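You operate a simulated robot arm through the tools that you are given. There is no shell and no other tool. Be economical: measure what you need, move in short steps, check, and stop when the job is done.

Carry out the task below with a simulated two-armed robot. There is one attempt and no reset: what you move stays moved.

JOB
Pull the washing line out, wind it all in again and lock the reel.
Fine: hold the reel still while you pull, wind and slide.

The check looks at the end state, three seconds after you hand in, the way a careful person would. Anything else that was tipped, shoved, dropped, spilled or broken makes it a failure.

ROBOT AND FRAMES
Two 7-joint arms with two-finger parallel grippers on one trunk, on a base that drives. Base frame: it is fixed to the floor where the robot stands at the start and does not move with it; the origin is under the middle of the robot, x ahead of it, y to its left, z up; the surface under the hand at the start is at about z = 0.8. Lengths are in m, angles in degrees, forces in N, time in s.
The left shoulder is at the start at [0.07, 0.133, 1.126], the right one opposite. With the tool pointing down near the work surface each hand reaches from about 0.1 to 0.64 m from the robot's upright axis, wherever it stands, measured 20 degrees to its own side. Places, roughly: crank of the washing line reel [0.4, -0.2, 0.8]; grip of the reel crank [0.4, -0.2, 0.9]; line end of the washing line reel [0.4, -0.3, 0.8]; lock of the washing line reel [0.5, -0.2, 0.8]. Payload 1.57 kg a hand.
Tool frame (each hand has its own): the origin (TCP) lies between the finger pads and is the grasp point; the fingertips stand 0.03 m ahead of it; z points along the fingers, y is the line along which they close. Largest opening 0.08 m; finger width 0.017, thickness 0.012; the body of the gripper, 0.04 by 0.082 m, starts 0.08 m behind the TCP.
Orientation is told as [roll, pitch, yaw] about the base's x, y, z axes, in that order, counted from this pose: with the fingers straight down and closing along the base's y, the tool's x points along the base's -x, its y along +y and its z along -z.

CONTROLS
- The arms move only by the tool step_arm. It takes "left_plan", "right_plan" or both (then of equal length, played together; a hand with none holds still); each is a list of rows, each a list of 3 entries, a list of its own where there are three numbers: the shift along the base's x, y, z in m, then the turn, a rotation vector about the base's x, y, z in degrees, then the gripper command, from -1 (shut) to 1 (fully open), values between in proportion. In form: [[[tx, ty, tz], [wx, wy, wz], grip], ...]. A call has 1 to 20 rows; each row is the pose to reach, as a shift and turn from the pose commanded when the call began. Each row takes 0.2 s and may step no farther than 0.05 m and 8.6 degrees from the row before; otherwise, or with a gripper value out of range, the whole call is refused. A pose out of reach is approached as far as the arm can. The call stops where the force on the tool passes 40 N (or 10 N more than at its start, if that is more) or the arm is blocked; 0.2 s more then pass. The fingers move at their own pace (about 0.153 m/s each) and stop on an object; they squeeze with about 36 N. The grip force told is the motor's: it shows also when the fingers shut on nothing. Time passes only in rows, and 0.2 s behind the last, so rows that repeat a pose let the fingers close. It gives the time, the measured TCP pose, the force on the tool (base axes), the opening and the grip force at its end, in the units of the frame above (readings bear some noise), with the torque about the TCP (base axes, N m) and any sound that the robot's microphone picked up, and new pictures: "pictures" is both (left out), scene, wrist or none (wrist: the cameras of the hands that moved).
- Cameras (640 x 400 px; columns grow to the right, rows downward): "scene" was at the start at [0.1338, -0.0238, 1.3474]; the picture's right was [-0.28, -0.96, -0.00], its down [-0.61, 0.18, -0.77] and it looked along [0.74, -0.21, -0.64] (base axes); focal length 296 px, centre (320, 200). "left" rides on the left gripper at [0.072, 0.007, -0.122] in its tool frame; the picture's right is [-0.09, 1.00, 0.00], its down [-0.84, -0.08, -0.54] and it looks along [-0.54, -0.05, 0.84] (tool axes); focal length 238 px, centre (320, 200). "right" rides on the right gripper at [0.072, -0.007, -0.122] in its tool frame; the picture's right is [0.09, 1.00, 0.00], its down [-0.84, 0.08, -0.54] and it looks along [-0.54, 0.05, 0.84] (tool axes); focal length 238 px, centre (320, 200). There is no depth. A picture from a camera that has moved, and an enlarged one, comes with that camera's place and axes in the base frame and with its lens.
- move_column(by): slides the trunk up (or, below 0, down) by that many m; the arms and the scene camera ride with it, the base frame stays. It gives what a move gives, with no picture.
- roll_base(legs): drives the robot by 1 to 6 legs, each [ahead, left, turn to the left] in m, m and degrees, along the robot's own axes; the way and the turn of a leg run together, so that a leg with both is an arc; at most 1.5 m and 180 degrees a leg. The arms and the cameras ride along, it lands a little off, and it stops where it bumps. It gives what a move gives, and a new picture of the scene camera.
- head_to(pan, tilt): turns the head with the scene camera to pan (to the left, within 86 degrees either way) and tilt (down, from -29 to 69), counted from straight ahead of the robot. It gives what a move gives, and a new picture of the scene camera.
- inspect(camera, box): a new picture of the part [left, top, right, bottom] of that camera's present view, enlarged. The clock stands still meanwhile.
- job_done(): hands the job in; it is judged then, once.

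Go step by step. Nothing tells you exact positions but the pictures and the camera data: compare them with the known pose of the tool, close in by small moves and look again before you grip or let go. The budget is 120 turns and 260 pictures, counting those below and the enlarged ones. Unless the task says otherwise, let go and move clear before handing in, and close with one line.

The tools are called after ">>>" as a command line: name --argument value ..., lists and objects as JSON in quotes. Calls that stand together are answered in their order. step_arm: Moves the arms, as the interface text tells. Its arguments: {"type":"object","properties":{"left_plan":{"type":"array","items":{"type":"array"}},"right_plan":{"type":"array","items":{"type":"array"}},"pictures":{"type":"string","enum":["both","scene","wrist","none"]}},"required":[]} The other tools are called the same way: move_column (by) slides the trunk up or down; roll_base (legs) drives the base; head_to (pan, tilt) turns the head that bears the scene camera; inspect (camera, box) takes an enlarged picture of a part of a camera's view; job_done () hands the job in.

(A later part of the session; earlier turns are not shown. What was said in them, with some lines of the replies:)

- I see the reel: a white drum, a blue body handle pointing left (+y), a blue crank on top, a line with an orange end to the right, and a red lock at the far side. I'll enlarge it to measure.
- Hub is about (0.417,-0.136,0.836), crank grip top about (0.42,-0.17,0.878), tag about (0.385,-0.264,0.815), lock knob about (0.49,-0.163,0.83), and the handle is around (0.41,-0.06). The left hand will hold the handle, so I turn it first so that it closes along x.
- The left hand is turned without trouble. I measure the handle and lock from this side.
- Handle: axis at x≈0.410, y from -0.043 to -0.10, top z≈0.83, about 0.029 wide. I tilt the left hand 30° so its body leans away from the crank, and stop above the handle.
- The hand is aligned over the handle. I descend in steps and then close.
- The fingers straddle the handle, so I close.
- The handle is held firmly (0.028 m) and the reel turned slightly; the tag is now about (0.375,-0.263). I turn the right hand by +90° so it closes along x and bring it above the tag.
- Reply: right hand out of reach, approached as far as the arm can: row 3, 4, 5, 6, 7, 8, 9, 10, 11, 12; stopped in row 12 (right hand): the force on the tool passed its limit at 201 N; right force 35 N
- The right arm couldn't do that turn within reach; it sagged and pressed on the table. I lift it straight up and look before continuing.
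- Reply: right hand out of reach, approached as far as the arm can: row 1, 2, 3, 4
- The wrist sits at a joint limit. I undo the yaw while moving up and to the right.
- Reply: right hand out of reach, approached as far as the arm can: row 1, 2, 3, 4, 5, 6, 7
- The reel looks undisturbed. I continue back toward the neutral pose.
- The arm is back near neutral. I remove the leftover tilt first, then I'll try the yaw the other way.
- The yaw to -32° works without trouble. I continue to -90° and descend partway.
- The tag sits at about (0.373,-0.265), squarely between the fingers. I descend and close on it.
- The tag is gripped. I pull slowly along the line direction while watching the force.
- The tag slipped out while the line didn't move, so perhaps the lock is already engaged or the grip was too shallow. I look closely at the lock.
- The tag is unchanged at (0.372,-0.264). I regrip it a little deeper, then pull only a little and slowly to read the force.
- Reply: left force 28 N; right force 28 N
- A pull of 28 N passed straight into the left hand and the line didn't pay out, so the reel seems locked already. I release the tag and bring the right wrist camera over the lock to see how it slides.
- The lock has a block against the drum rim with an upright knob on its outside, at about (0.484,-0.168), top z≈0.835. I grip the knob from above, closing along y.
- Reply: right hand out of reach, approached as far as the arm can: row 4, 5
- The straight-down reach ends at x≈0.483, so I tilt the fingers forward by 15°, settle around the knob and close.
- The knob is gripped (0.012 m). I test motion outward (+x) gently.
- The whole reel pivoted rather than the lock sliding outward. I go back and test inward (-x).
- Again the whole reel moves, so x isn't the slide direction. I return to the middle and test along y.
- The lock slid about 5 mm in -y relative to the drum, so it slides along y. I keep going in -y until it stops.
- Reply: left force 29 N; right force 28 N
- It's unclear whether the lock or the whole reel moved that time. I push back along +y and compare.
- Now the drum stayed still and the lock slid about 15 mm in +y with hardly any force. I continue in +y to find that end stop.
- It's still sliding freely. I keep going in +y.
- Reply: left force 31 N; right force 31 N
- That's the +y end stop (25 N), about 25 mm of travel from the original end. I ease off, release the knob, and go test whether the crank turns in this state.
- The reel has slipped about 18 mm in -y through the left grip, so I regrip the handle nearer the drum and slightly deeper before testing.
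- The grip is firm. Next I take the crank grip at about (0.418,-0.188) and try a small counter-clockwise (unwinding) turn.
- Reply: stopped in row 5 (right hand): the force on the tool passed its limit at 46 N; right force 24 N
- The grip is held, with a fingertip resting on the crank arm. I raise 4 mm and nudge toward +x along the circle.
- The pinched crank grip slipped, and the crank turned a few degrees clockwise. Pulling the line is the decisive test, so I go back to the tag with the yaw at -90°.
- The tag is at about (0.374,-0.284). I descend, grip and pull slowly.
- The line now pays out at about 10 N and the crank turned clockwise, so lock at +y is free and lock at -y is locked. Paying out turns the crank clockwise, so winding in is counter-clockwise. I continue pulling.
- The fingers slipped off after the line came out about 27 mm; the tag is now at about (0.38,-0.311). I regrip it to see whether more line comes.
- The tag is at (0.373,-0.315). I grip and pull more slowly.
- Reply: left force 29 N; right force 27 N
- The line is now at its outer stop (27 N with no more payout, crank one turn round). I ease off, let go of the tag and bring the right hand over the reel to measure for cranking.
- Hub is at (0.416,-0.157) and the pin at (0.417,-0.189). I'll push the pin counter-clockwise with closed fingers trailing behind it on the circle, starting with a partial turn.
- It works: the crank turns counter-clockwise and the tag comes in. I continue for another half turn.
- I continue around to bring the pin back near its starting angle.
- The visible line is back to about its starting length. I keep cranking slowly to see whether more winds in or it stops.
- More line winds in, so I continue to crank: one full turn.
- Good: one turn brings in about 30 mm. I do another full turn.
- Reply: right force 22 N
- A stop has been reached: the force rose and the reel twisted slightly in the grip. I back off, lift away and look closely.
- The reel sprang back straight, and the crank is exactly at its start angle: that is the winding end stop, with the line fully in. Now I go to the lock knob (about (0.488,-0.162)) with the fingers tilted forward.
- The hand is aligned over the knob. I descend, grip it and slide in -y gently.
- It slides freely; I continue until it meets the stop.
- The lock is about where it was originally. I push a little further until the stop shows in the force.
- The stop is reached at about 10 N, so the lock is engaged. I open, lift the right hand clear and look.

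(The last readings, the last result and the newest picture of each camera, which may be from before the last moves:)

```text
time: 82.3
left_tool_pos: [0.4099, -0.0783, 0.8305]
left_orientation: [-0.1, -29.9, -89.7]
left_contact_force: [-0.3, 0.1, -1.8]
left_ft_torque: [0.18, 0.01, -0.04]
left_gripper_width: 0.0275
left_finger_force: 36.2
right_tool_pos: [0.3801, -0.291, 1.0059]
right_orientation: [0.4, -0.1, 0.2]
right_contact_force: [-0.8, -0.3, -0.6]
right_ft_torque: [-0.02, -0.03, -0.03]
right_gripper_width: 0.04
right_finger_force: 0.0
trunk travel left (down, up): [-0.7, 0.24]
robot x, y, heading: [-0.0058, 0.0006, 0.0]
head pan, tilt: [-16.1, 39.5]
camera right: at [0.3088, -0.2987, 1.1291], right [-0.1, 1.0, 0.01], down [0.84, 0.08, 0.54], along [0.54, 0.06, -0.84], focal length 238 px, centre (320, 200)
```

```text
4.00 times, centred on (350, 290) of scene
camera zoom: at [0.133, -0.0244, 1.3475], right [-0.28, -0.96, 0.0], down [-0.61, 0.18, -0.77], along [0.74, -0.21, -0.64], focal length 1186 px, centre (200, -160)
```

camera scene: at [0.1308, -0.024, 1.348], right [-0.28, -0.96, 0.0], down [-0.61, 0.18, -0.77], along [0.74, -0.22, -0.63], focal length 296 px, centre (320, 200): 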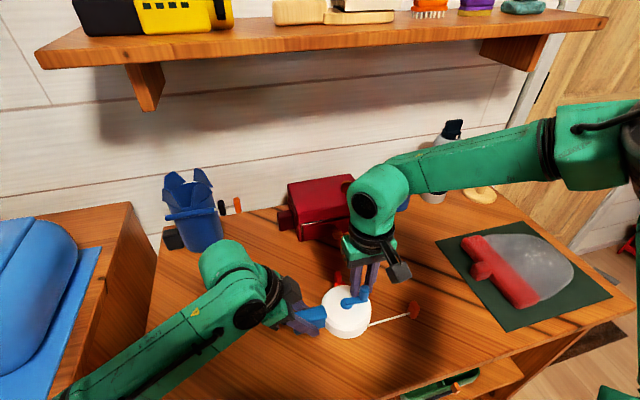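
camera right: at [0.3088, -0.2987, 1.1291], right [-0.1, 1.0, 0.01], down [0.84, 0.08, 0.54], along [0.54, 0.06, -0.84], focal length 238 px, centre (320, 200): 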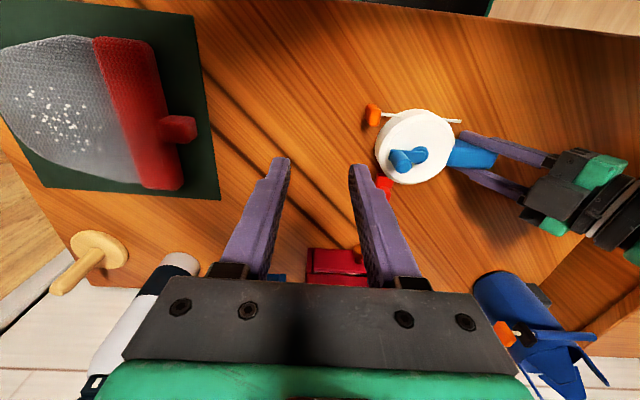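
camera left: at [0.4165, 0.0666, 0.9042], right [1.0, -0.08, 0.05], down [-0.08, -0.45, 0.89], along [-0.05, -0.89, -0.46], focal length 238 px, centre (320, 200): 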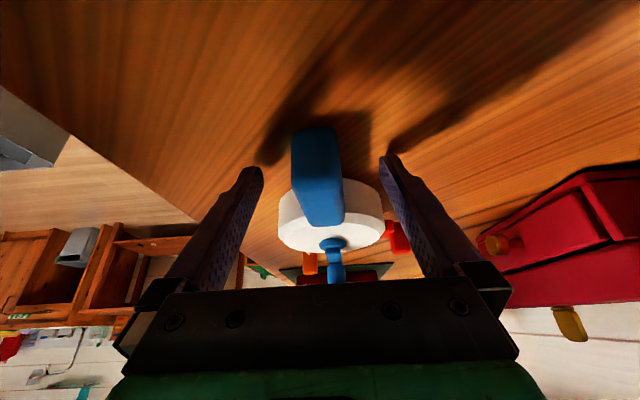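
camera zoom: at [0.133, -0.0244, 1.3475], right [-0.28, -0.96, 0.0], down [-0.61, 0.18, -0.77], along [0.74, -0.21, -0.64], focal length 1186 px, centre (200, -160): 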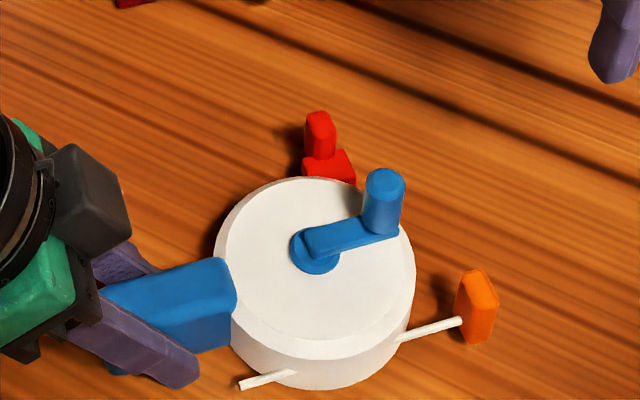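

The lock is at its locked end, the line is in, and the crank is at its stop. The reel slid about 2 cm during the tests, so I draw it back with the left hand, then release and retreat.

>>> step_arm --left_plan '[[[0, 0.005, 0], [0, 0, 0], -1], [[0, 0.01, 0], [0, 0, 0], -1], [[0, 0.015, 0], [0, 0, 0], -1], [[0, 0.019, 0], [0, 0, 0], -1], [[0, 0.019, 0], [0, 0, 0], -1], [[0, 0.019, 0], [0, 0, 0], -0.3], [[0, 0.019, 0], [0, 0, 0], 0.3], [[0, 0.019, 0], [0, 0, 0], 0.6], [[0, 0.035, 0.027], [0, 0, 0], 0.6], [[0, 0.055, 0.06], [0, 0, 0], 0.6], [[0, 0.085, 0.1], [0, 0, 0], 0.6], [[0, 0.115, 0.14], [0, 0, 0], 0.6], [[0, 0.115, 0.14], [0, 0, 0], 0.6]]' --pictures "scene"

>>> inspect --camera "scene" --box '[260, 240, 420, 340]'

```text
time: 85.1
left_tool_pos: [0.4128, 0.0381, 0.9691]
left_orientation: [-0.3, -29.8, -89.8]
left_contact_force: [0.2, 0.2, -0.2]
left_ft_torque: [0.01, -0.01, 0.02]
left_gripper_width: 0.0641
left_finger_force: 0.1
right_tool_pos: [0.3814, -0.2909, 1.006]
right_orientation: [0.3, -0.1, 0.1]
right_contact_force: [0.5, -0.1, -0.2]
right_ft_torque: [0.02, -0.02, 0.01]
right_gripper_width: 0.0401
right_finger_force: 0.0
trunk travel left (down, up): [-0.7, 0.24]
robot x, y, heading: [0.0014, -0.0036, 0.2]
head pan, tilt: [-16.1, 39.5]
camera scene: at [0.1343, -0.0244, 1.3473], right [-0.28, -0.96, 0.0], down [-0.61, 0.18, -0.77], along [0.74, -0.21, -0.64], focal length 296 px, centre (320, 200)
```

scene: 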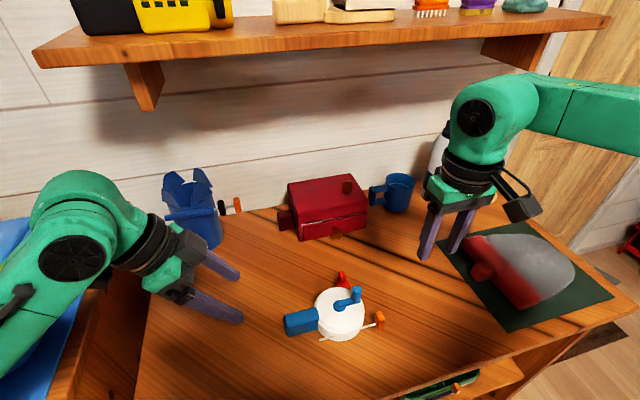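

```text
4.00 times, centred on (340, 290) of scene
camera zoom: at [0.1343, -0.0244, 1.3473], right [-0.28, -0.96, 0.0], down [-0.61, 0.18, -0.77], along [0.74, -0.21, -0.64], focal length 1186 px, centre (240, -160)
```

zoom: 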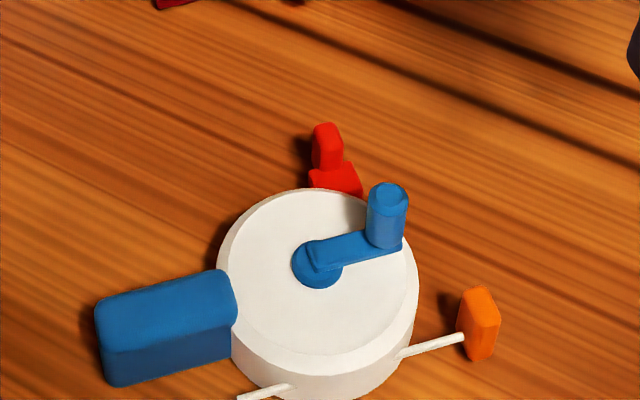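

The line is wound in, the lock is at its locked end, the reel is back near its place, and both hands are clear with nothing else disturbed. I hand in now.

>>> job_done

```text
The job is handed in.
```

I pulled the washing line out to its stop, wound it in until the crank stopped, and slid the lock back to its locked end. The lock was already on at the start, so I had to release it first. The reel slipped about 2 cm in the grip before the line was wound in, and I drew it back to near where it started.
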